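You operate a simulated robot arm through the tools that you are given. There is no shell and no other tool.

Carry out the task below with a simulated two-armed robot. There is one attempt and no reset: what you move stays moved.

## Task
Square and lock the blue vise, then squeeze its kinked tube straight.
Fine: ease the jaws after and lay the tube in the grey tote beside the vise.

Only the result counts: the job must be done as asked and must still hold three seconds after the hand-in. Knocking over, shifting, dropping, spilling or breaking anything else fails it.

## Robot
Two 7-joint arms with fingered hands on one trunk that stands fixed in place. Base frame: the origin is at the foot of the trunk, x ahead of it, y to its left, z up; the work surface is at about z = 0.87. Units: m, rad, N and s.
The left shoulder is at [0.094, 0.128, 1.11], the right one opposite. Each reaches about 1.156 m from its shoulder. Payload 5 kg a hand.
The TCP of each hand is the grasp point between the finger pads, 0.037 m short of the fingertips. In the tool frame z runs along the fingers and y along their closing line. The gripper opens to 0.124 m; its body begins 0.043 m behind the TCP. The gripper is a hand of 3 fingers: y runs from the thumb to the fingers, the wrist lies at [-0.021, -0.116, -0.203] in the tool frame, and closing takes about 1.5 s.
Orientation is that of the tool frame in the base frame, as a unit quaternion [w, x, y, z]. With the fingers straight down and the wrist toward the robot, the tool's x, y and z point along [0, 1, 0], [1, 0, 0] and [0, 0, -1] of the base frame.

## Interface
- The arms move only by the tool play_rows. It takes "left_plan", "right_plan" or both (then of equal length, played together; a hand with none holds still); each is a list that holds one entry, the list of rows, each a list of 7 numbers: the shift along the base's x, y, z in m, then the turn, a rotation vector about the base's x, y, z in rad, then the closure, from 0 (fully open) to 1 (shut). In form: [[[dx, dy, dz, rx, ry, rz, jaw], ...]]. A call has 1 to 20 rows; each row shifts and turns the commanded pose from where the row before left it. A row lasts 0.2 s, in which the tool goes at most 0.05 m and 0.15 rad; a call with a longer step from one row to the next is refused whole, and so is a gripper value outside its range. Where a pose cannot be reached the arm comes as near as it can. A force on the tool above 70 N (or 10 N above the force at the start of the call, whichever is more), or a blocked arm, ends the call early, and 0.2 s more pass. The fingers move at their own pace (about 0.045 m/s each) and stop on an object; they squeeze with about 33 N. The grip force told is the motor's: it shows also when the fingers shut on nothing. Time passes only in rows, and 0.2 s behind the last, so rows that do not move let the fingers close. The reply holds the time, the measured pose of the TCP, the force on the tool along the base axes, the opening and the grip force, in the units named above and with some noise, with the torque about the TCP (base axes, N m) and any sound that the robot's microphone picked up.
- Cameras (640 x 400 px; columns grow to the right, rows downward): "scene" is now at [0.2655, 0.0008, 1.2933]; the picture's right is [0.00, -1.00, 0.00], its down [-0.36, -0.00, -0.93] and it looks along [0.93, 0.00, -0.36] (base axes); focal length 214 px, centre (320, 200). "left" rides on the left gripper at [-0.072, -0.104, -0.154] in its tool frame; the picture's right is [-0.83, -0.26, 0.49], its down [0.51, -0.72, 0.47] and it looks along [0.23, 0.64, 0.73] (tool axes); focal length 243 px, centre (320, 200). "right" rides on the right gripper at [0.072, -0.104, -0.154] in its tool frame; the picture's right is [-0.83, 0.26, -0.49], its down [-0.51, -0.72, 0.47] and it looks along [-0.23, 0.64, 0.73] (tool axes); focal length 243 px, centre (320, 200). There is no depth. A picture from a camera that has moved, and an enlarged one, comes with that camera's place and axes in the base frame and with its lens.
- grab_frame(camera): a new picture of that camera. The clock stands still meanwhile.
- lift_body(by): moves the trunk up (or, below 0, down) by that many m; the arms and the scene camera ride with it, the base frame stays. It gives what a move gives, with no picture.
- hand_shape(shape, hand): the hand has 3 fingers and takes this shape, open, in about a second: jaw (thumb against the fingers, like two jaws); tri (thumb and two fingers); tip (a fingertip pinch); poke (one finger out to press); point (the index stretched); flat (the hand flat); cup (the hand cupped); fist (a fist). The gripper value then closes the fingers along that shape, each until it touches; the sizes above hold for jaw. It gives what a move gives, with no picture.
- pan_tilt(pan, tilt): turns the head with the scene camera to pan (to the left, within 1.396 rad either way) and tilt (down, from -0.506 to 1.204), counted from straight ahead of the robot (the tilt from the chest, where the trunk bows). It gives what a move gives.
- enlarge(camera, box): a new picture of the part [left, top, right, bottom] of that camera's present view, enlarged. The clock stands still meanwhile.
- finish_job(): hands the job in; it is judged then, once.

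Nothing tells you positions but the pictures and the camera data. Unless the task says otherwise, let go and move clear before handing in.

The tools are called after ">>>" as name(argument=value, ...) on one line, values as JSON. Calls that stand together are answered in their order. play_rows: Moves the arms, as the interface text tells. Its arguments: {"type":"object","properties":{"left_plan":{"type":"array"},"right_plan":{"type":"array"}},"required":[]} The other tools are called the same way: lift_body (by) moves the trunk up or down; hand_shape (shape, hand) gives the hand a shape; pan_tilt (pan, tilt) turns the head that bears the scene camera; grab_frame (camera) takes a picture; enlarge (camera, box) takes an enlarged picture of a part of a camera's view; finish_job () hands the job in.

At the start:

```text
t: 0.0
left_eef_pos: [0.781, 0.2865, 1.3285]
left_ee_rot: [0.0, 0.707, 0.707, 0.0]
left_contact_force: [-0.4, -0.5, 0.3]
left_moment: [0.0, 0.04, 0.0]
left_grip_width: 0.1234
left_grasp_force: 0.0
left_shape: jaw
right_eef_pos: [0.7021, -0.303, 1.3294]
right_ee_rot: [-0.001, 0.707, 0.707, 0.0]
right_contact_force: [-0.8, -0.7, 0.0]
right_moment: [-0.03, 0.0, -0.02]
right_grip_width: 0.1238
right_grasp_force: 0.0
right_shape: jaw
trunk travel left (down, up): [-0.3, 0.263]
head pan, tilt (commanded): [0.003, 0.368]
```

scene: 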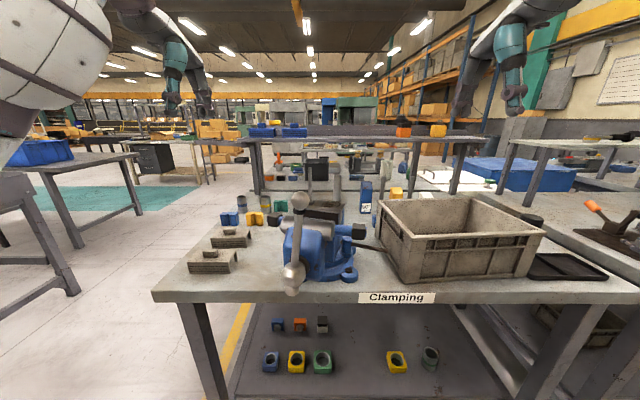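
right: 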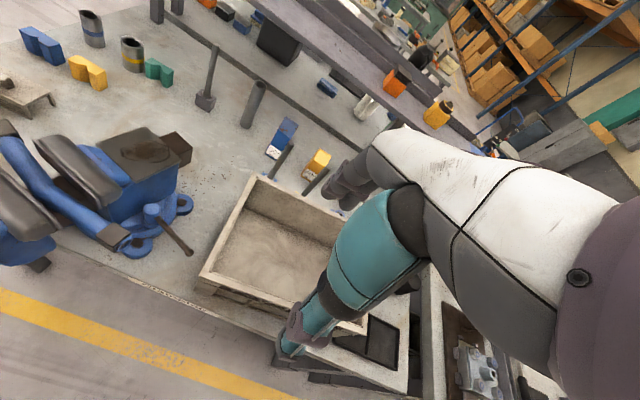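
left: 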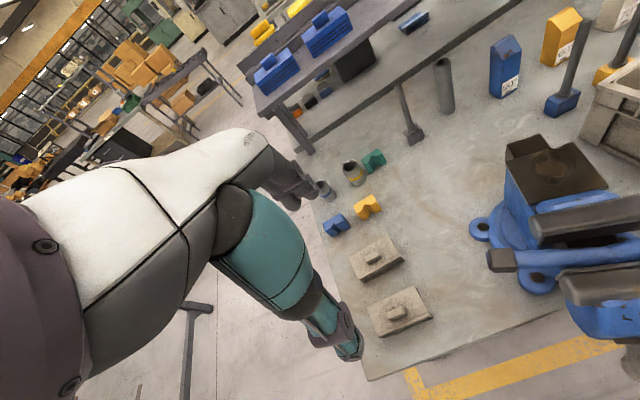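

I see a blue vise at the near edge of the bench labelled "Clamping", a grey tote to its right, and assorted blocks around. I'll look closer before moving anything.

>>> enlarge(camera="scene", box=[240, 170, 400, 300])

>>> enlarge(camera="right", box=[0, 60, 240, 290])

>>> enlarge(camera="left", box=[440, 100, 640, 380])

>>> enlarge(camera="scene", box=[150, 160, 640, 400])

```text
3.08 times, centred on (320, 235) of scene
camera zoom: at [0.2655, 0.0008, 1.2933], right [0.0, -1.0, 0.0], down [-0.36, 0.0, -0.93], along [0.93, 0.0, -0.36], focal length 660 px, centre (320, 92)
```

zoom: 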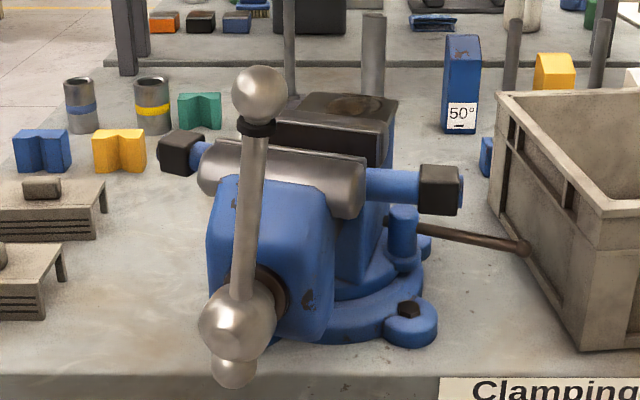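

```text
1.74 times, centred on (120, 175) of right
camera zoom: at [0.5984, -0.2313, 1.4849], right [0.26, -0.83, 0.49], down [-0.72, -0.51, -0.47], along [0.64, -0.23, -0.73], focal length 422 px, centre (668, 244)
```

zoom: 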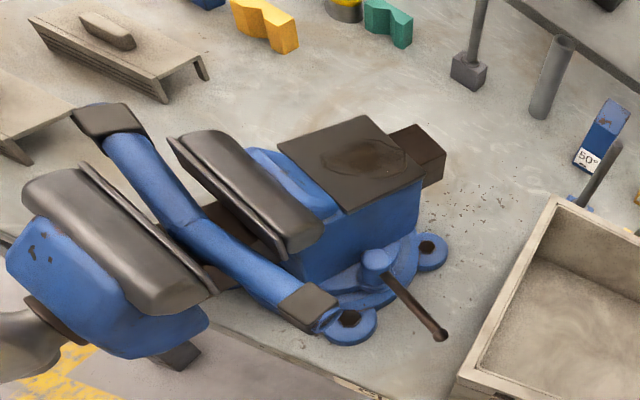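

```text
1.43 times, centred on (540, 240) of left
camera zoom: at [0.6773, 0.2148, 1.4824], right [-0.26, -0.83, -0.49], down [-0.72, 0.51, -0.47], along [0.64, 0.23, -0.73], focal length 347 px, centre (6, 143)
```

zoom: 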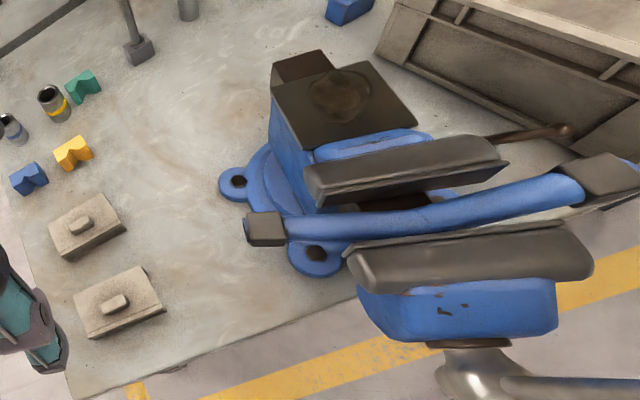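

```text
1.31 times, centred on (395, 280) of scene
camera zoom: at [0.2655, 0.0008, 1.2933], right [0.0, -1.0, 0.0], down [-0.36, 0.0, -0.93], along [0.93, 0.0, -0.36], focal length 280 px, centre (222, 96)
```

zoom: 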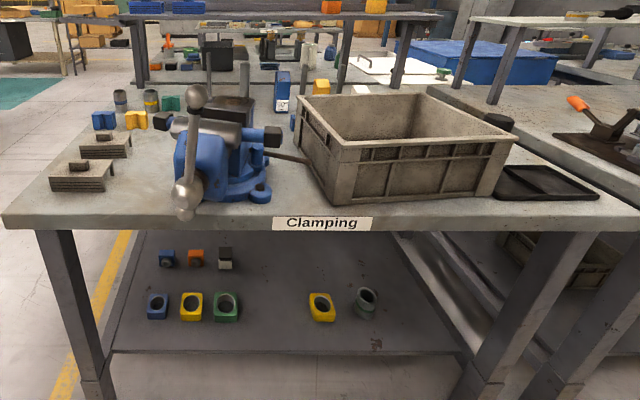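

The vise is swivelled about 17° (its nose points to my left), with the kinked blue tube lying across between the jaws, and a small lock lever low on the right side near the tote. I'll look at the details before choosing how to move it.

>>> enlarge(camera="right", box=[70, 120, 210, 270])

>>> enlarge(camera="right", box=[0, 110, 130, 270])

>>> enlarge(camera="left", box=[460, 120, 640, 310])

>>> enlarge(camera="scene", box=[275, 185, 365, 300])

>>> enlarge(camera="scene", box=[330, 170, 420, 240])

```text
2.67 times, centred on (140, 195) of right
camera zoom: at [0.5984, -0.2313, 1.4849], right [0.26, -0.83, 0.49], down [-0.72, -0.51, -0.47], along [0.64, -0.23, -0.73], focal length 647 px, centre (800, 213)
```

zoom: 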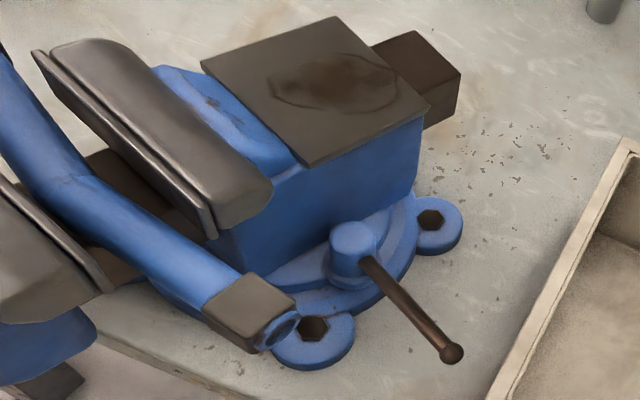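

```text
2.50 times, centred on (65, 190) of right
camera zoom: at [0.5984, -0.2313, 1.4849], right [0.26, -0.83, 0.49], down [-0.72, -0.51, -0.47], along [0.64, -0.23, -0.73], focal length 606 px, centre (958, 225)
```

zoom: 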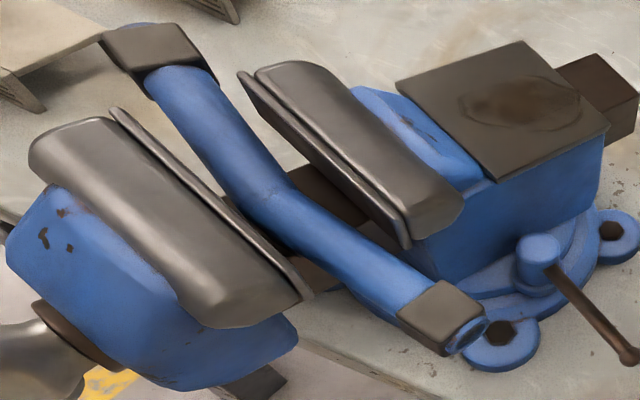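

```text
2.11 times, centred on (550, 215) of left
camera zoom: at [0.6773, 0.2148, 1.4824], right [-0.26, -0.83, -0.49], down [-0.72, 0.51, -0.47], along [0.64, 0.23, -0.73], focal length 511 px, centre (-164, 168)
```

zoom: 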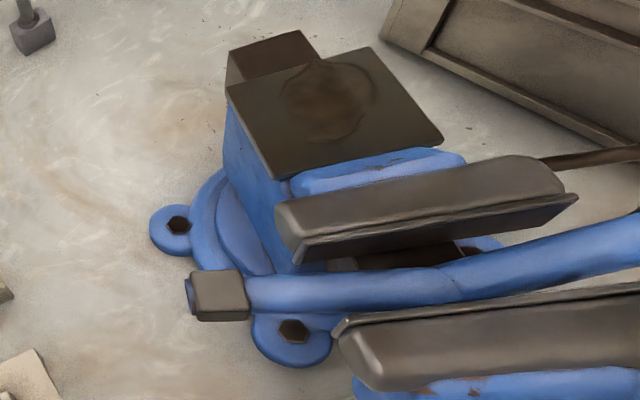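

```text
3.48 times, centred on (320, 242) of scene
camera zoom: at [0.2655, 0.0008, 1.2933], right [0.0, -1.0, 0.0], down [-0.36, 0.0, -0.93], along [0.93, 0.0, -0.36], focal length 746 px, centre (320, 52)
```

zoom: 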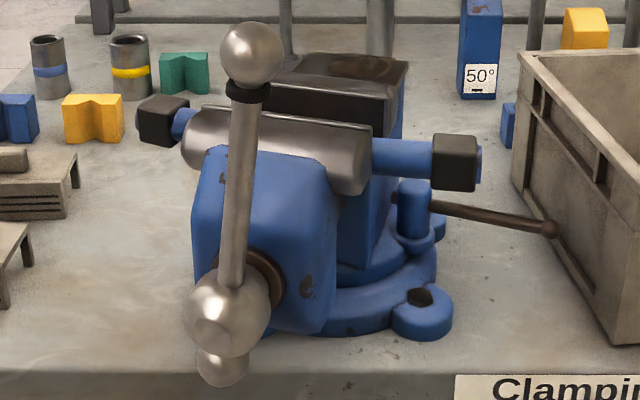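

```text
5.71 times, centred on (375, 205) of scene
camera zoom: at [0.2655, 0.0008, 1.2933], right [0.0, -1.0, 0.0], down [-0.36, 0.0, -0.93], along [0.93, 0.0, -0.36], focal length 1226 px, centre (6, 171)
```

zoom: 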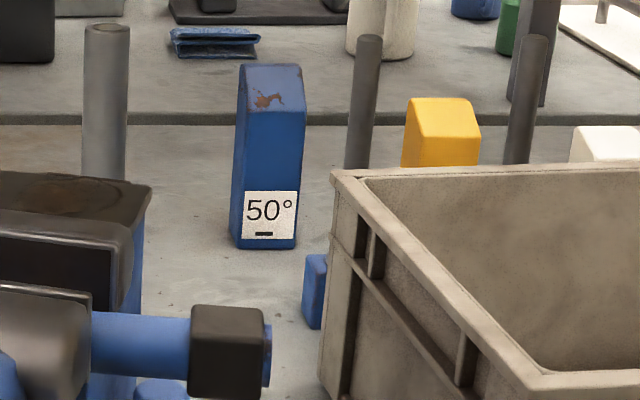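

I'll look at the hand itself, to judge how thick the fingers are, and at the surroundings of the vise handle.

>>> enlarge(camera="scene", box=[100, 0, 240, 130])

>>> enlarge(camera="scene", box=[440, 0, 580, 130])

>>> pan_tilt(pan=0.0, tilt=0.75)

>>> grab_frame(camera="scene")

```text
3.08 times, centred on (170, 65) of scene
camera zoom: at [0.2655, 0.0008, 1.2933], right [0.0, -1.0, 0.0], down [-0.36, 0.0, -0.93], along [0.93, 0.0, -0.36], focal length 660 px, centre (782, 615)
```

zoom: 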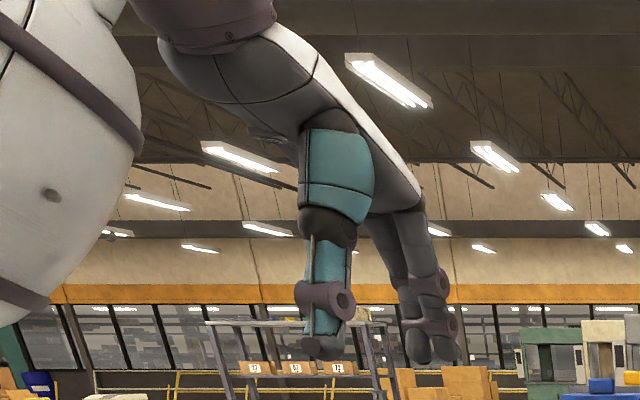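

```text
3.08 times, centred on (510, 65) of scene
camera zoom: at [0.2655, 0.0008, 1.2933], right [0.0, -1.0, 0.0], down [-0.36, 0.0, -0.93], along [0.93, 0.0, -0.36], focal length 660 px, centre (-265, 615)
```

zoom: 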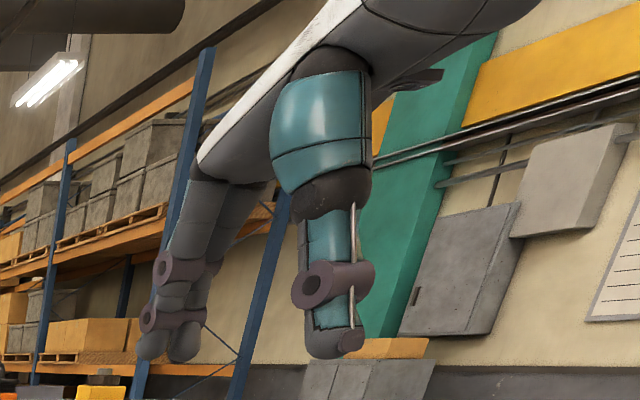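

```text
t: 0.8
left_eef_pos: [0.7803, 0.2879, 1.3278]
left_ee_rot: [0.001, 0.707, 0.707, 0.0]
left_contact_force: [0.9, 0.6, -0.3]
left_moment: [0.02, 0.0, 0.01]
left_grip_width: 0.1236
left_grasp_force: 0.0
left_shape: jaw
right_eef_pos: [0.7022, -0.3043, 1.3295]
right_ee_rot: [0.001, 0.707, 0.707, 0.0]
right_contact_force: [-0.1, -1.0, 0.4]
right_moment: [0.01, -0.01, -0.02]
right_grip_width: 0.1238
right_grasp_force: 0.0
right_shape: jaw
trunk travel left (down, up): [-0.3, 0.263]
head pan, tilt (commanded): [0.0, 0.75]
```

```text
taken
camera scene: at [0.2554, 0.0005, 1.2595], right [0.0, -1.0, 0.0], down [-0.68, 0.0, -0.73], along [0.73, 0.0, -0.68], focal length 214 px, centre (320, 200)
```

scene: 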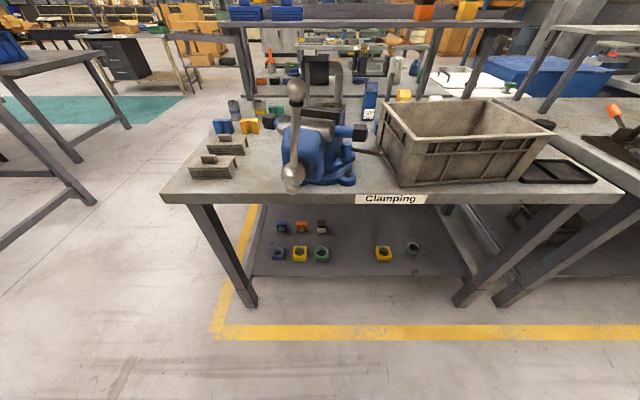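

The hands are bulky, with a thumb opposing two fingers, so a single extended finger looks best for pushing in tight spots. I'll set both hands to the "poke" shape while they are up clear and look at the result.

>>> hand_shape(hand="left", shape="poke")

>>> pan_tilt(pan=0.3, tilt=0.1)

>>> grab_frame(camera="scene")

>>> grab_frame(camera="left")

```text
t: 1.8
left_eef_pos: [0.781, 0.2888, 1.3284]
left_ee_rot: [0.0, 0.707, 0.707, -0.001]
left_contact_force: [-0.7, 0.2, -0.7]
left_moment: [0.03, 0.03, 0.02]
left_grip_width: 0.0001
left_grasp_force: 0.1
left_shape: poke
right_eef_pos: [0.7027, -0.3042, 1.3293]
right_ee_rot: [0.0, 0.707, 0.707, -0.001]
right_contact_force: [0.4, -0.7, -0.6]
right_moment: [-0.05, -0.03, -0.01]
right_grip_width: 0.1237
right_grasp_force: 0.1
right_shape: jaw
trunk travel left (down, up): [-0.3, 0.263]
head pan, tilt (commanded): [0.0, 0.75]
```

```text
t: 2.8
left_eef_pos: [0.7814, 0.2886, 1.3294]
left_ee_rot: [0.0, 0.707, 0.707, 0.0]
left_contact_force: [0.1, -0.2, -0.5]
left_moment: [0.01, 0.0, 0.02]
left_grip_width: 0.0
left_grasp_force: 0.1
left_shape: poke
right_eef_pos: [0.7026, -0.3033, 1.3301]
right_ee_rot: [0.001, 0.707, 0.707, -0.001]
right_contact_force: [0.0, 0.2, -0.5]
right_moment: [-0.03, -0.02, -0.01]
right_grip_width: 0.1236
right_grasp_force: 0.0
right_shape: jaw
trunk travel left (down, up): [-0.3, 0.263]
head pan, tilt (commanded): [0.3, 0.099]
```

```text
taken
camera scene: at [0.2605, 0.0277, 1.3183], right [0.3, -0.96, 0.0], down [-0.1, -0.03, -0.99], along [0.95, 0.29, -0.1], focal length 214 px, centre (320, 200)
```

scene: 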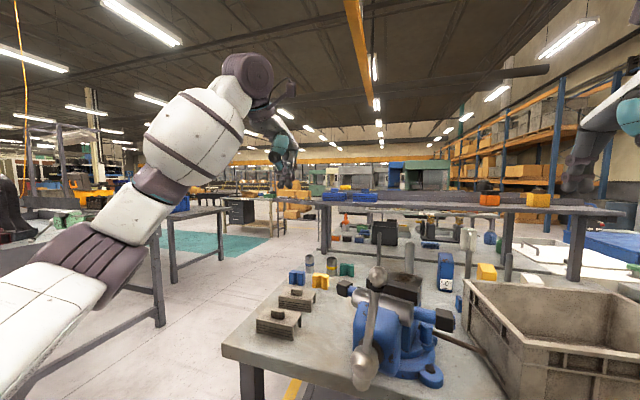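

```text
taken
camera left: at [0.6773, 0.2149, 1.4824], right [-0.26, -0.83, -0.49], down [-0.72, 0.51, -0.47], along [0.64, 0.23, -0.73], focal length 243 px, centre (320, 200)
```

left: 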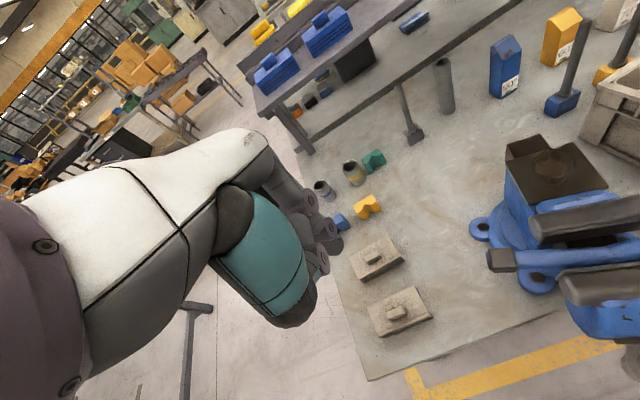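

>>> enlarge(camera="scene", box=[230, 80, 330, 200])

>>> enlarge(camera="left", box=[180, 120, 380, 350])

```text
3.33 times, centred on (280, 140) of scene
camera zoom: at [0.2605, 0.0277, 1.3183], right [0.3, -0.96, 0.0], down [-0.1, -0.03, -0.99], along [0.95, 0.29, -0.1], focal length 715 px, centre (453, 400)
```

zoom: 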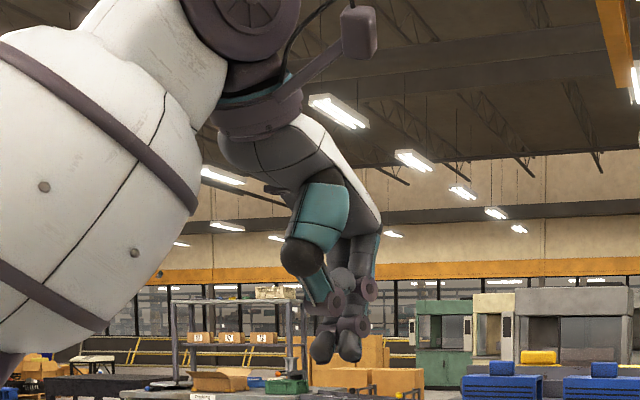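

```text
1.74 times, centred on (280, 235) of left
camera zoom: at [0.6773, 0.2149, 1.4824], right [-0.26, -0.83, -0.49], down [-0.72, 0.51, -0.47], along [0.64, 0.23, -0.73], focal length 422 px, centre (390, 139)
```

zoom: 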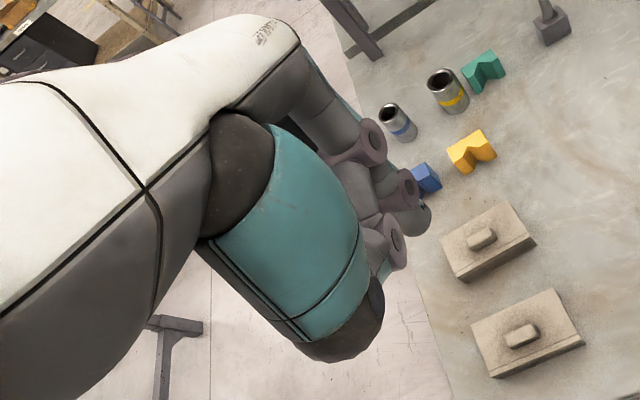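

>>> hand_shape(hand="left", shape="point")

>>> enlarge(camera="scene", box=[230, 80, 330, 200])

>>> enlarge(camera="left", box=[180, 120, 380, 350])

```text
t: 3.7
left_eef_pos: [0.7814, 0.2887, 1.3276]
left_ee_rot: [0.0, 0.707, 0.707, -0.001]
left_contact_force: [-0.9, 0.1, 0.7]
left_moment: [-0.01, -0.04, -0.01]
left_grip_width: 0.0
left_grasp_force: 0.1
left_shape: point
right_eef_pos: [0.7011, -0.3032, 1.3303]
right_ee_rot: [0.0, 0.707, 0.707, -0.001]
right_contact_force: [-0.9, 0.3, 0.2]
right_moment: [0.02, 0.0, 0.01]
right_grip_width: 0.1236
right_grasp_force: 0.1
right_shape: jaw
trunk travel left (down, up): [-0.3, 0.263]
head pan, tilt (commanded): [0.3, 0.099]
```

```text
3.33 times, centred on (280, 140) of scene
camera zoom: at [0.2604, 0.0277, 1.3184], right [0.3, -0.96, 0.0], down [-0.09, -0.03, -1.0], along [0.95, 0.29, -0.1], focal length 715 px, centre (453, 400)
```

zoom: 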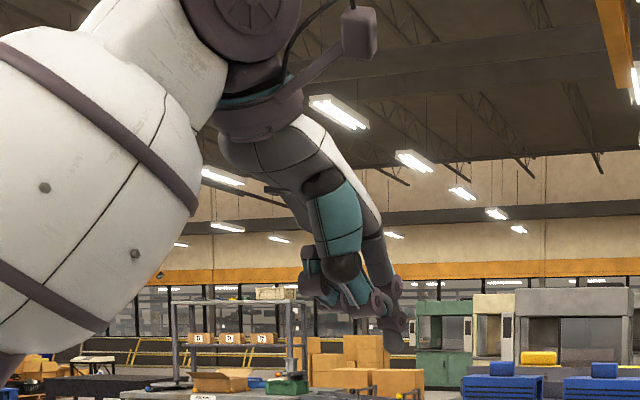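

```text
1.74 times, centred on (280, 235) of left
camera zoom: at [0.6773, 0.2148, 1.4825], right [-0.26, -0.83, -0.49], down [-0.72, 0.51, -0.47], along [0.64, 0.23, -0.73], focal length 422 px, centre (390, 139)
```

zoom: 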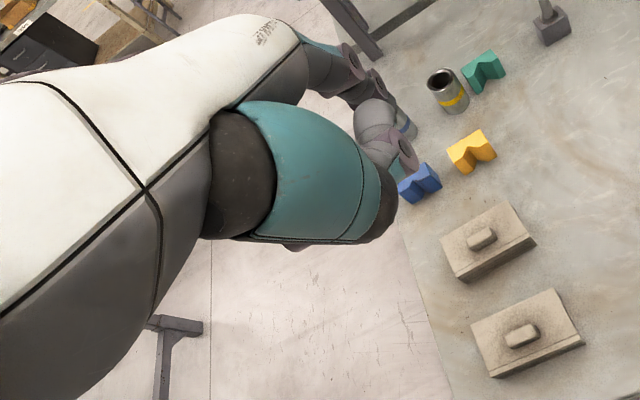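

The "poke" shape gives a compact pair of fingertips, good enough for pushing. I'll return the left hand to poke and turn it so its fingers point to my right (-y), while moving it to the left of the vise nose, still high.

>>> hand_shape(hand="left", shape="poke")

>>> play_rows(left_plan=[[[-0.0083, 0.001, -0.01, -0.1428, 0, 0, 0], [-0.0083, 0.001, -0.01, -0.1428, 0, 0, 0], [-0.0083, 0.001, -0.01, -0.1428, 0, 0, 0], [-0.0083, 0.001, -0.01, -0.1428, 0, 0, 0], [-0.0083, 0.001, -0.01, -0.1428, 0, 0, 0], [-0.0083, 0.001, -0.01, -0.1428, 0, 0, 0], [-0.0083, 0.001, -0.01, -0.1428, 0, 0, 0], [-0.0083, 0.001, -0.01, -0.1428, 0, 0, 0], [-0.0083, 0.001, -0.01, -0.1428, 0, 0, 0], [-0.0083, 0.001, -0.01, -0.1428, 0, 0, 0], [-0.0083, 0.001, -0.01, -0.1428, 0, 0, 0]]])

>>> pan_tilt(pan=0.15, tilt=0.45)

>>> grab_frame(camera="scene")

```text
t: 4.6
left_eef_pos: [0.7821, 0.2885, 1.329]
left_ee_rot: [0.0, 0.707, 0.707, 0.0]
left_contact_force: [0.1, 0.3, 0.2]
left_moment: [0.0, 0.0, -0.02]
left_grip_width: 0.0
left_grasp_force: 0.0
left_shape: poke
right_eef_pos: [0.7031, -0.3032, 1.3301]
right_ee_rot: [0.0, 0.707, 0.707, 0.0]
right_contact_force: [-0.3, 0.1, 0.2]
right_moment: [0.0, -0.01, -0.01]
right_grip_width: 0.1236
right_grasp_force: 0.1
right_shape: jaw
trunk travel left (down, up): [-0.3, 0.263]
head pan, tilt (commanded): [0.3, 0.099]
```

```text
t: 7.0
left_eef_pos: [0.6889, 0.2999, 1.2191]
left_ee_rot: [-0.5, -0.499, -0.499, 0.502]
left_contact_force: [0.1, 1.1, 0.3]
left_moment: [-0.01, 0.02, 0.02]
left_grip_width: 0.0002
left_grasp_force: 0.0
left_shape: poke
right_eef_pos: [0.7024, -0.3023, 1.33]
right_ee_rot: [0.0, 0.707, 0.707, 0.0]
right_contact_force: [0.0, 0.6, -0.1]
right_moment: [-0.02, -0.02, 0.05]
right_grip_width: 0.1237
right_grasp_force: 0.1
right_shape: jaw
trunk travel left (down, up): [-0.3, 0.263]
head pan, tilt (commanded): [0.3, 0.099]
```

```text
t: 7.8
left_eef_pos: [0.6889, 0.2986, 1.2179]
left_ee_rot: [0.5, 0.5, 0.5, -0.5]
left_contact_force: [-0.2, 0.2, -0.5]
left_moment: [0.0, -0.01, 0.03]
left_grip_width: 0.0001
left_grasp_force: 0.0
left_shape: poke
right_eef_pos: [0.7028, -0.3027, 1.3303]
right_ee_rot: [0.0, 0.707, 0.707, 0.0]
right_contact_force: [0.1, -0.2, -0.8]
right_moment: [-0.01, 0.0, 0.03]
right_grip_width: 0.1234
right_grasp_force: 0.0
right_shape: jaw
trunk travel left (down, up): [-0.3, 0.263]
head pan, tilt (commanded): [0.15, 0.45]
```

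```text
taken
camera scene: at [0.2633, 0.0142, 1.2859], right [0.15, -0.99, 0.0], down [-0.43, -0.07, -0.9], along [0.89, 0.14, -0.43], focal length 214 px, centre (320, 200)
```

scene: 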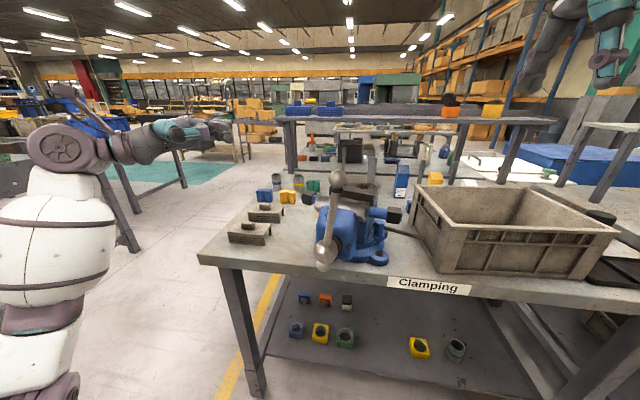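

>>> enlarge(camera="scene", box=[90, 80, 260, 190])

>>> grab_frame(camera="left")

>>> grab_frame(camera="right")

```text
3.64 times, centred on (175, 135) of scene
camera zoom: at [0.2633, 0.0142, 1.2859], right [0.15, -0.99, 0.0], down [-0.43, -0.07, -0.9], along [0.89, 0.14, -0.43], focal length 780 px, centre (847, 436)
```

zoom: 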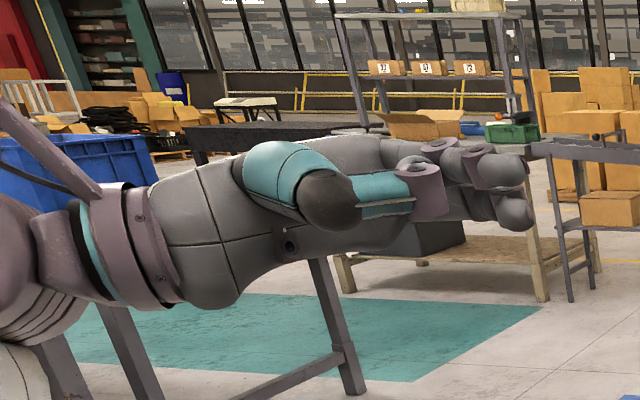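

```text
taken
camera left: at [0.5849, 0.4521, 1.2913], right [-0.26, -0.49, 0.83], down [-0.72, -0.47, -0.51], along [0.64, -0.73, -0.23], focal length 243 px, centre (320, 200)
```

left: 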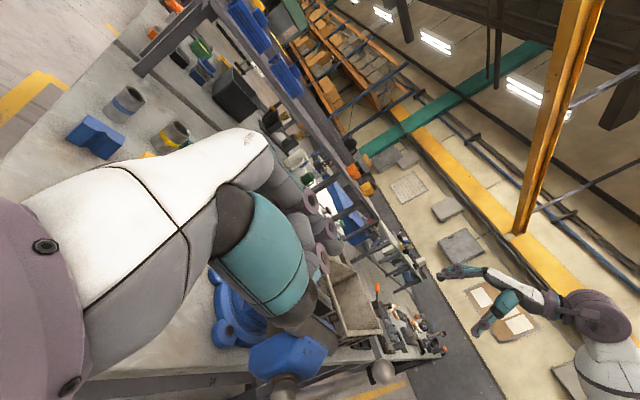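

```text
taken
camera right: at [0.5983, -0.2313, 1.4849], right [0.26, -0.83, 0.49], down [-0.72, -0.51, -0.47], along [0.64, -0.23, -0.73], focal length 243 px, centre (320, 200)
```

right: 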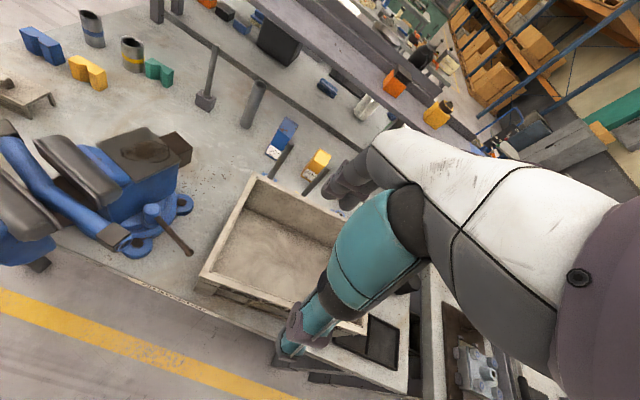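

The left fingertips point right (-y), about 35 mm ahead of the TCP. I'll lower the hand to the height of the vise nose (z ≈ 0.975), staying to the left of it.

>>> play_rows(left_plan=[[[0, 0, -0.04, 0, 0, 0, 0], [0, 0, -0.04, 0, 0, 0, 0], [0, 0, -0.04, 0, 0, 0, 0], [0, 0, -0.04, 0, 0, 0, 0], [0, 0, -0.04, 0, 0, 0, 0], [0, 0, -0.042, 0, 0, 0, 0]]])

>>> grab_frame(camera="scene")

>>> enlarge(camera="scene", box=[190, 160, 430, 310])

>>> grab_frame(camera="left")

```text
t: 9.2
left_eef_pos: [0.6884, 0.2997, 0.9766]
left_ee_rot: [0.501, 0.5, 0.499, -0.499]
left_contact_force: [0.1, 0.5, -0.1]
left_moment: [-0.01, -0.02, 0.01]
left_grip_width: 0.0
left_grasp_force: 0.0
left_shape: poke
right_eef_pos: [0.7024, -0.3014, 1.3293]
right_ee_rot: [0.0, 0.707, 0.707, 0.0]
right_contact_force: [-0.2, 0.2, 0.2]
right_moment: [0.01, 0.01, 0.0]
right_grip_width: 0.1236
right_grasp_force: 0.0
right_shape: jaw
trunk travel left (down, up): [-0.3, 0.263]
head pan, tilt (commanded): [0.15, 0.45]
```

```text
taken
camera scene: at [0.2637, 0.0148, 1.2858], right [0.15, -0.99, 0.0], down [-0.43, -0.07, -0.9], along [0.89, 0.13, -0.44], focal length 214 px, centre (320, 200)
```

scene: 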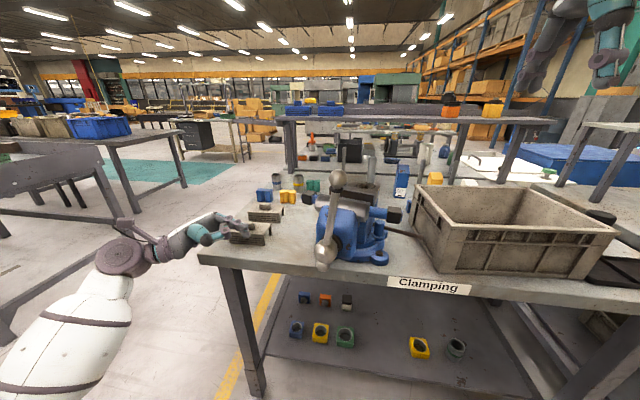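

```text
2.67 times, centred on (310, 235) of scene
camera zoom: at [0.2637, 0.0148, 1.2858], right [0.15, -0.99, 0.0], down [-0.43, -0.07, -0.9], along [0.89, 0.13, -0.44], focal length 572 px, centre (347, 107)
```

zoom: 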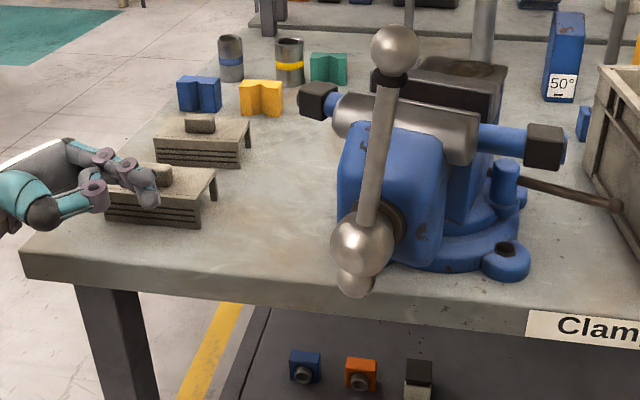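

```text
taken
camera left: at [0.5841, 0.4524, 1.0494], right [-0.26, -0.49, 0.83], down [-0.72, -0.47, -0.51], along [0.64, -0.73, -0.23], focal length 243 px, centre (320, 200)
```

left: 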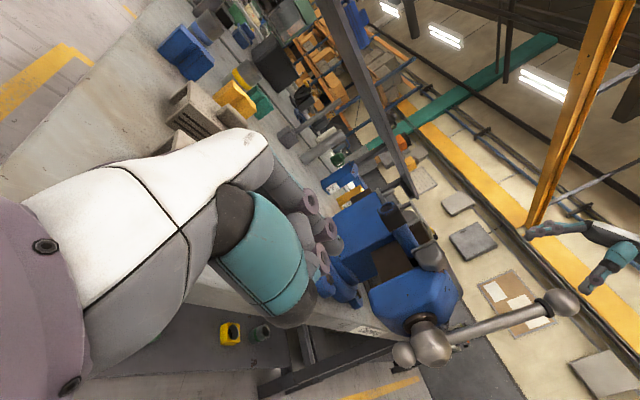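

>>> play_rows(left_plan=[[[0, -0.035, 0, 0, 0, 0, 0], [0, -0.035, 0, 0, 0, 0, 0], [0, -0.035, 0, 0, 0, 0, 0], [0, -0.025, 0, 0, 0, 0, 0], [0, -0.02, 0, 0, 0, 0, 0]]])

>>> enlarge(camera="scene", box=[230, 160, 430, 290])

>>> grab_frame(camera="right")

```text
t: 10.4
left_eef_pos: [0.6899, 0.1476, 0.9768]
left_ee_rot: [-0.5, -0.5, -0.5, 0.5]
left_contact_force: [0.2, -0.3, 0.1]
left_moment: [0.0, -0.02, 0.01]
left_grip_width: 0.0001
left_grasp_force: 0.1
left_shape: poke
right_eef_pos: [0.7022, -0.3045, 1.3297]
right_ee_rot: [0.0, 0.707, 0.707, 0.0]
right_contact_force: [1.1, -0.7, 0.0]
right_moment: [0.0, 0.0, 0.02]
right_grip_width: 0.1233
right_grasp_force: 0.0
right_shape: jaw
trunk travel left (down, up): [-0.3, 0.263]
head pan, tilt (commanded): [0.15, 0.45]
```

```text
3.08 times, centred on (330, 225) of scene
camera zoom: at [0.2634, 0.014, 1.2858], right [0.15, -0.99, 0.0], down [-0.43, -0.06, -0.9], along [0.89, 0.13, -0.44], focal length 660 px, centre (289, 123)
```

zoom: 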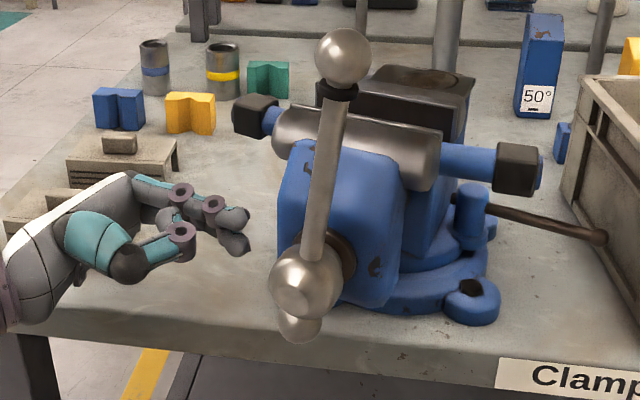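

```text
taken
camera right: at [0.5985, -0.2316, 1.4848], right [0.26, -0.83, 0.49], down [-0.72, -0.51, -0.47], along [0.64, -0.23, -0.73], focal length 243 px, centre (320, 200)
```

right: 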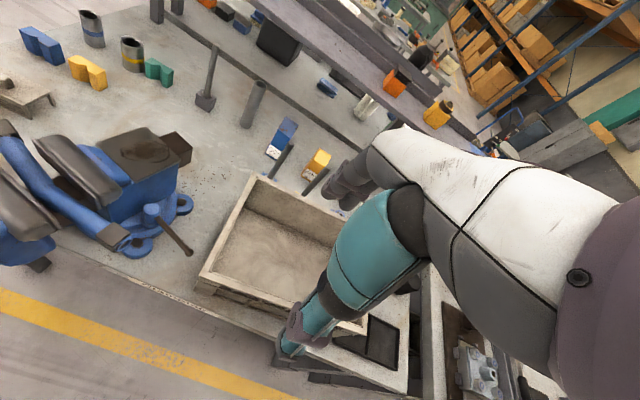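

Fingertips are about 2–3 cm from the vise nose's left face. I'll ease into contact and push slowly to the right, measuring the swivel angle with the static right-hand camera.

>>> play_rows(left_plan=[[[0, -0.01, 0, 0, 0, 0, 0], [0, -0.01, 0, 0, 0, 0, 0], [0, -0.01, 0, 0, 0, 0, 0], [0, -0.005, 0, 0, 0, 0, 0]]])

>>> enlarge(camera="scene", box=[230, 160, 430, 290])

>>> enlarge(camera="right", box=[70, 120, 210, 270])

```text
t: 11.4
left_eef_pos: [0.6888, 0.1153, 0.9774]
left_ee_rot: [-0.5, -0.5, -0.499, 0.5]
left_contact_force: [-0.2, 2.9, -0.1]
left_moment: [0.07, 0.01, 0.03]
left_grip_width: 0.0002
left_grasp_force: 0.0
left_shape: poke
right_eef_pos: [0.7025, -0.3015, 1.3303]
right_ee_rot: [0.0, 0.708, 0.707, 0.0]
right_contact_force: [0.1, -0.5, -0.2]
right_moment: [0.02, 0.02, 0.03]
right_grip_width: 0.1236
right_grasp_force: 0.0
right_shape: jaw
trunk travel left (down, up): [-0.3, 0.263]
head pan, tilt (commanded): [0.15, 0.45]
```

```text
3.08 times, centred on (330, 225) of scene
camera zoom: at [0.2634, 0.015, 1.2858], right [0.15, -0.99, 0.0], down [-0.43, -0.07, -0.9], along [0.89, 0.13, -0.44], focal length 660 px, centre (289, 123)
```

zoom: 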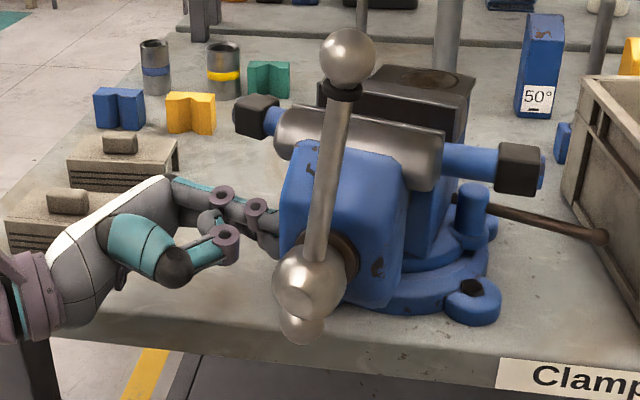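

```text
2.67 times, centred on (140, 195) of right
camera zoom: at [0.5984, -0.2303, 1.4851], right [0.26, -0.83, 0.49], down [-0.72, -0.51, -0.47], along [0.64, -0.23, -0.73], focal length 647 px, centre (800, 213)
```

zoom: 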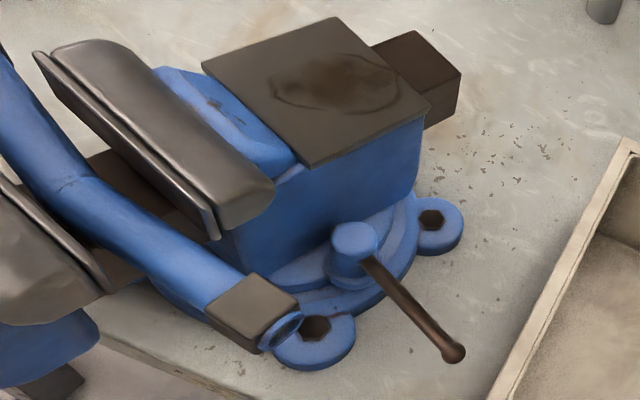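

>>> play_rows(left_plan=[[[0, -0.006, 0, 0, 0, 0, 0], [0, -0.006, 0, 0, 0, 0, 0], [0, -0.006, 0, 0, 0, 0, 0]]])

>>> enlarge(camera="right", box=[70, 120, 210, 270])

>>> enlarge(camera="scene", box=[230, 160, 430, 290])

```text
t: 12.2
left_eef_pos: [0.6891, 0.0959, 0.9771]
left_ee_rot: [-0.499, -0.5, -0.5, 0.501]
left_contact_force: [-0.5, 3.9, -0.6]
left_moment: [0.03, 0.03, -0.03]
left_grip_width: 0.0
left_grasp_force: 0.1
left_shape: poke
right_eef_pos: [0.7022, -0.3031, 1.3285]
right_ee_rot: [0.0, 0.707, 0.708, 0.0]
right_contact_force: [0.8, 0.1, 0.0]
right_moment: [-0.02, -0.01, 0.01]
right_grip_width: 0.1237
right_grasp_force: 0.0
right_shape: jaw
trunk travel left (down, up): [-0.3, 0.263]
head pan, tilt (commanded): [0.15, 0.45]
```

```text
2.67 times, centred on (140, 195) of right
camera zoom: at [0.5985, -0.2311, 1.4849], right [0.26, -0.83, 0.49], down [-0.72, -0.51, -0.47], along [0.64, -0.23, -0.73], focal length 647 px, centre (800, 213)
```

zoom: 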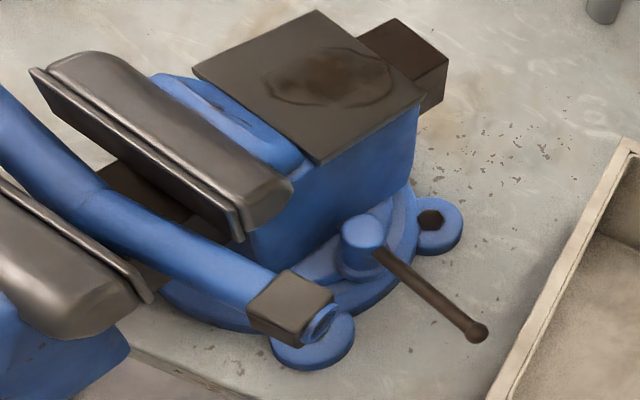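

```text
3.08 times, centred on (330, 225) of scene
camera zoom: at [0.2634, 0.0144, 1.2858], right [0.15, -0.99, 0.0], down [-0.43, -0.07, -0.9], along [0.89, 0.13, -0.44], focal length 660 px, centre (289, 123)
```

zoom: 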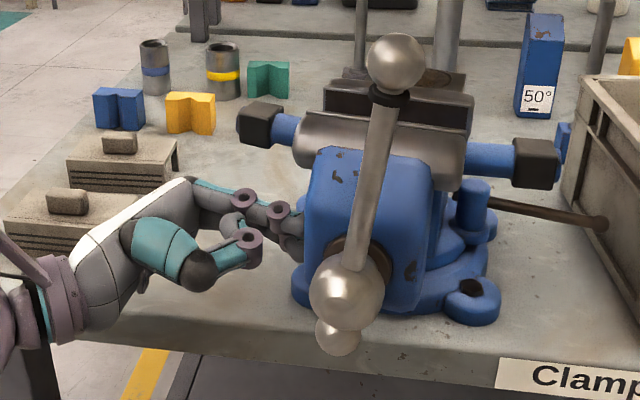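

The vise swivels freely with the tube riding along, now about -10°. I'll continue in small steps and re-measure near square.

>>> play_rows(left_plan=[[[0, -0.006, 0, 0, 0, 0, 0], [0, -0.006, 0, 0, 0, 0, 0], [0, -0.006, 0, 0, 0, 0, 0]]])

>>> enlarge(camera="right", box=[70, 120, 210, 270])

>>> enlarge(camera="scene", box=[230, 160, 430, 290])

```text
t: 13.0
left_eef_pos: [0.6886, 0.0773, 0.9763]
left_ee_rot: [0.5, 0.5, 0.5, -0.5]
left_contact_force: [0.5, 3.3, -0.9]
left_moment: [0.07, -0.02, 0.0]
left_grip_width: 0.0
left_grasp_force: 0.0
left_shape: poke
right_eef_pos: [0.7024, -0.3036, 1.3298]
right_ee_rot: [-0.001, 0.708, 0.707, 0.0]
right_contact_force: [-0.4, 0.1, -0.1]
right_moment: [-0.02, 0.0, -0.01]
right_grip_width: 0.1235
right_grasp_force: 0.0
right_shape: jaw
trunk travel left (down, up): [-0.3, 0.263]
head pan, tilt (commanded): [0.15, 0.45]
```

```text
2.67 times, centred on (140, 195) of right
camera zoom: at [0.5984, -0.2309, 1.485], right [0.26, -0.83, 0.49], down [-0.72, -0.51, -0.47], along [0.64, -0.23, -0.73], focal length 647 px, centre (800, 213)
```

zoom: 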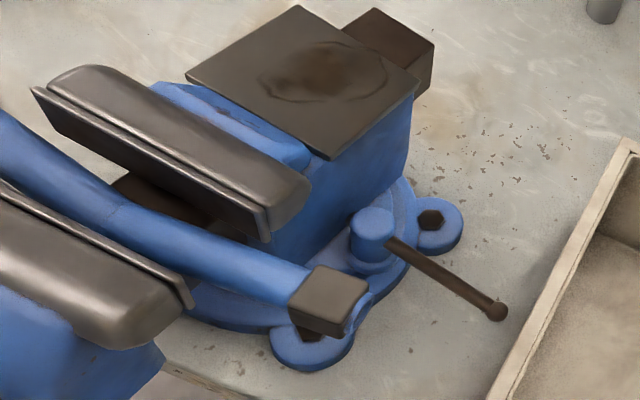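

```text
3.08 times, centred on (330, 225) of scene
camera zoom: at [0.2633, 0.0146, 1.2858], right [0.15, -0.99, 0.0], down [-0.43, -0.07, -0.9], along [0.89, 0.13, -0.44], focal length 660 px, centre (289, 123)
```

zoom: 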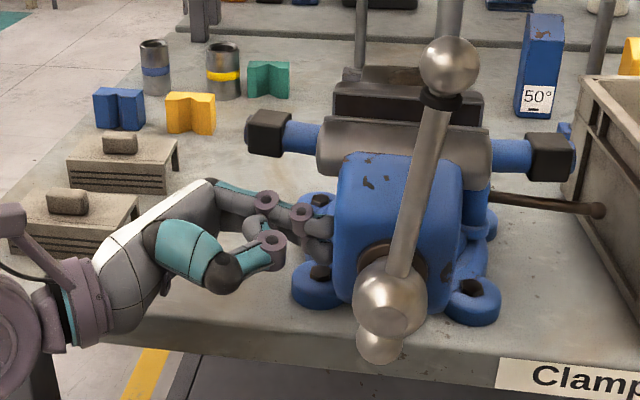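

It looks within about 3–4° of square. I'll look straight ahead, where jaw edges parallel to the bench should appear exactly horizontal.

>>> pan_tilt(pan=0.0, tilt=0.55)

>>> enlarge(camera="scene", box=[260, 110, 400, 200])

>>> enlarge(camera="right", box=[70, 115, 170, 185])

>>> enlarge(camera="scene", box=[290, 135, 370, 185])

```text
t: 13.7
left_eef_pos: [0.6881, 0.078, 0.9755]
left_ee_rot: [0.499, 0.5, 0.5, -0.5]
left_contact_force: [0.5, 1.1, 0.4]
left_moment: [0.03, 0.01, -0.02]
left_grip_width: 0.0
left_grasp_force: 0.0
left_shape: poke
right_eef_pos: [0.703, -0.3046, 1.3305]
right_ee_rot: [0.0, 0.707, 0.708, 0.0]
right_contact_force: [-0.8, 0.0, 0.2]
right_moment: [0.01, 0.0, 0.0]
right_grip_width: 0.1237
right_grasp_force: 0.1
right_shape: jaw
trunk travel left (down, up): [-0.3, 0.263]
head pan, tilt (commanded): [0.0, 0.55]
```

```text
4.44 times, centred on (330, 155) of scene
camera zoom: at [0.2622, 0.0007, 1.2768], right [0.0, -1.0, 0.0], down [-0.52, 0.0, -0.85], along [0.85, 0.0, -0.52], focal length 953 px, centre (276, 400)
```

zoom: 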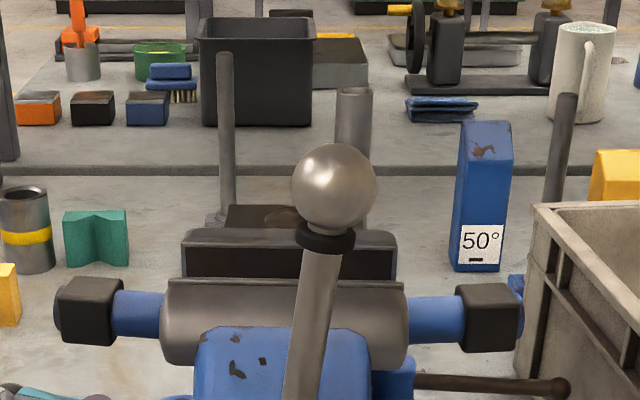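

```text
5.71 times, centred on (120, 150) of right
camera zoom: at [0.5983, -0.231, 1.485], right [0.26, -0.83, 0.49], down [-0.72, -0.51, -0.47], along [0.64, -0.23, -0.73], focal length 1386 px, centre (1463, 486)
```

zoom: 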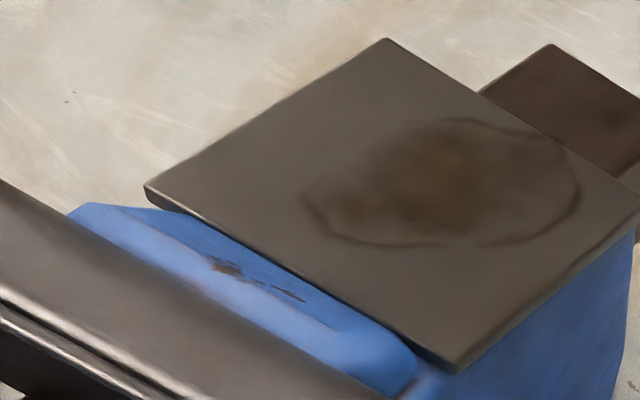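

```text
8.00 times, centred on (330, 160) of scene
camera zoom: at [0.2622, 0.0007, 1.2768], right [0.0, -1.0, 0.0], down [-0.52, 0.0, -0.85], along [0.85, 0.0, -0.52], focal length 1716 px, centre (240, 520)
```

zoom: 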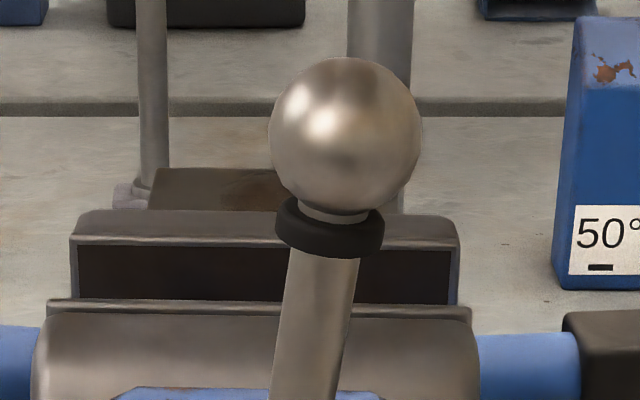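

Straight-ahead view shows the jaws still about 3° short of square (right side nearer). I'll push another 6 mm and check.

>>> play_rows(left_plan=[[[0, -0.003, 0, 0, 0, 0, 0], [0, -0.003, 0, 0, 0, 0, 0]]])

>>> enlarge(camera="scene", box=[290, 135, 370, 185])

>>> enlarge(camera="right", box=[70, 115, 210, 205])

```text
t: 14.3
left_eef_pos: [0.6905, 0.0722, 0.9764]
left_ee_rot: [0.5, 0.5, 0.5, -0.499]
left_contact_force: [-2.1, 4.7, 0.0]
left_moment: [0.07, 0.04, -0.09]
left_grip_width: 0.0
left_grasp_force: 0.1
left_shape: poke
right_eef_pos: [0.7025, -0.3025, 1.3293]
right_ee_rot: [0.0, 0.707, 0.707, 0.0]
right_contact_force: [0.1, -0.1, -0.2]
right_moment: [0.01, 0.01, 0.01]
right_grip_width: 0.1235
right_grasp_force: 0.1
right_shape: jaw
trunk travel left (down, up): [-0.3, 0.263]
head pan, tilt (commanded): [0.0, 0.55]
```

```text
8.00 times, centred on (330, 160) of scene
camera zoom: at [0.2621, 0.0007, 1.2768], right [0.0, -1.0, 0.0], down [-0.52, 0.0, -0.85], along [0.85, 0.0, -0.52], focal length 1716 px, centre (240, 520)
```

zoom: 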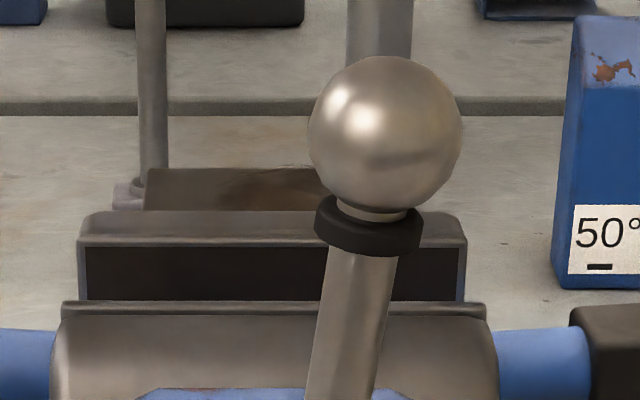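

```text
4.44 times, centred on (140, 160) of right
camera zoom: at [0.5983, -0.231, 1.485], right [0.26, -0.83, 0.49], down [-0.72, -0.51, -0.47], along [0.64, -0.23, -0.73], focal length 1078 px, centre (1120, 378)
```

zoom: 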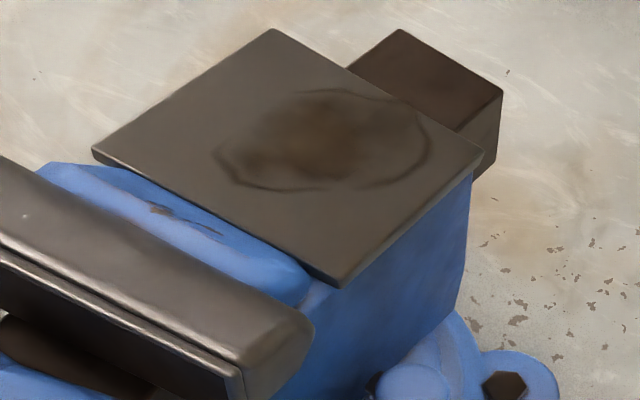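

>>> enlarge(camera="scene", box=[292, 155, 324, 175])

>>> enlarge(camera="scene", box=[326, 155, 358, 175])

```text
16.00 times, centred on (308, 165) of scene
camera zoom: at [0.2621, 0.0007, 1.2768], right [0.0, -1.0, 0.0], down [-0.52, 0.0, -0.85], along [0.85, 0.0, -0.52], focal length 3432 px, centre (512, 760)
```

zoom: 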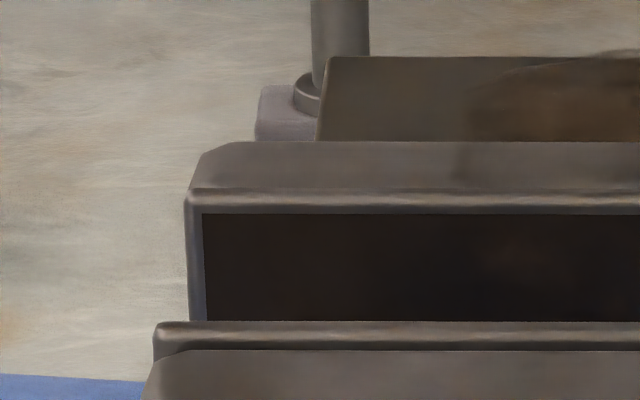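

```text
16.00 times, centred on (342, 165) of scene
camera zoom: at [0.2621, 0.0007, 1.2768], right [0.0, -1.0, 0.0], down [-0.52, 0.0, -0.85], along [0.85, 0.0, -0.52], focal length 3432 px, centre (-32, 760)
```

zoom: 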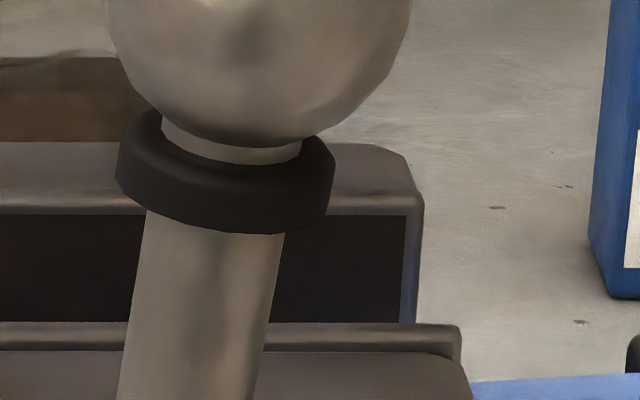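

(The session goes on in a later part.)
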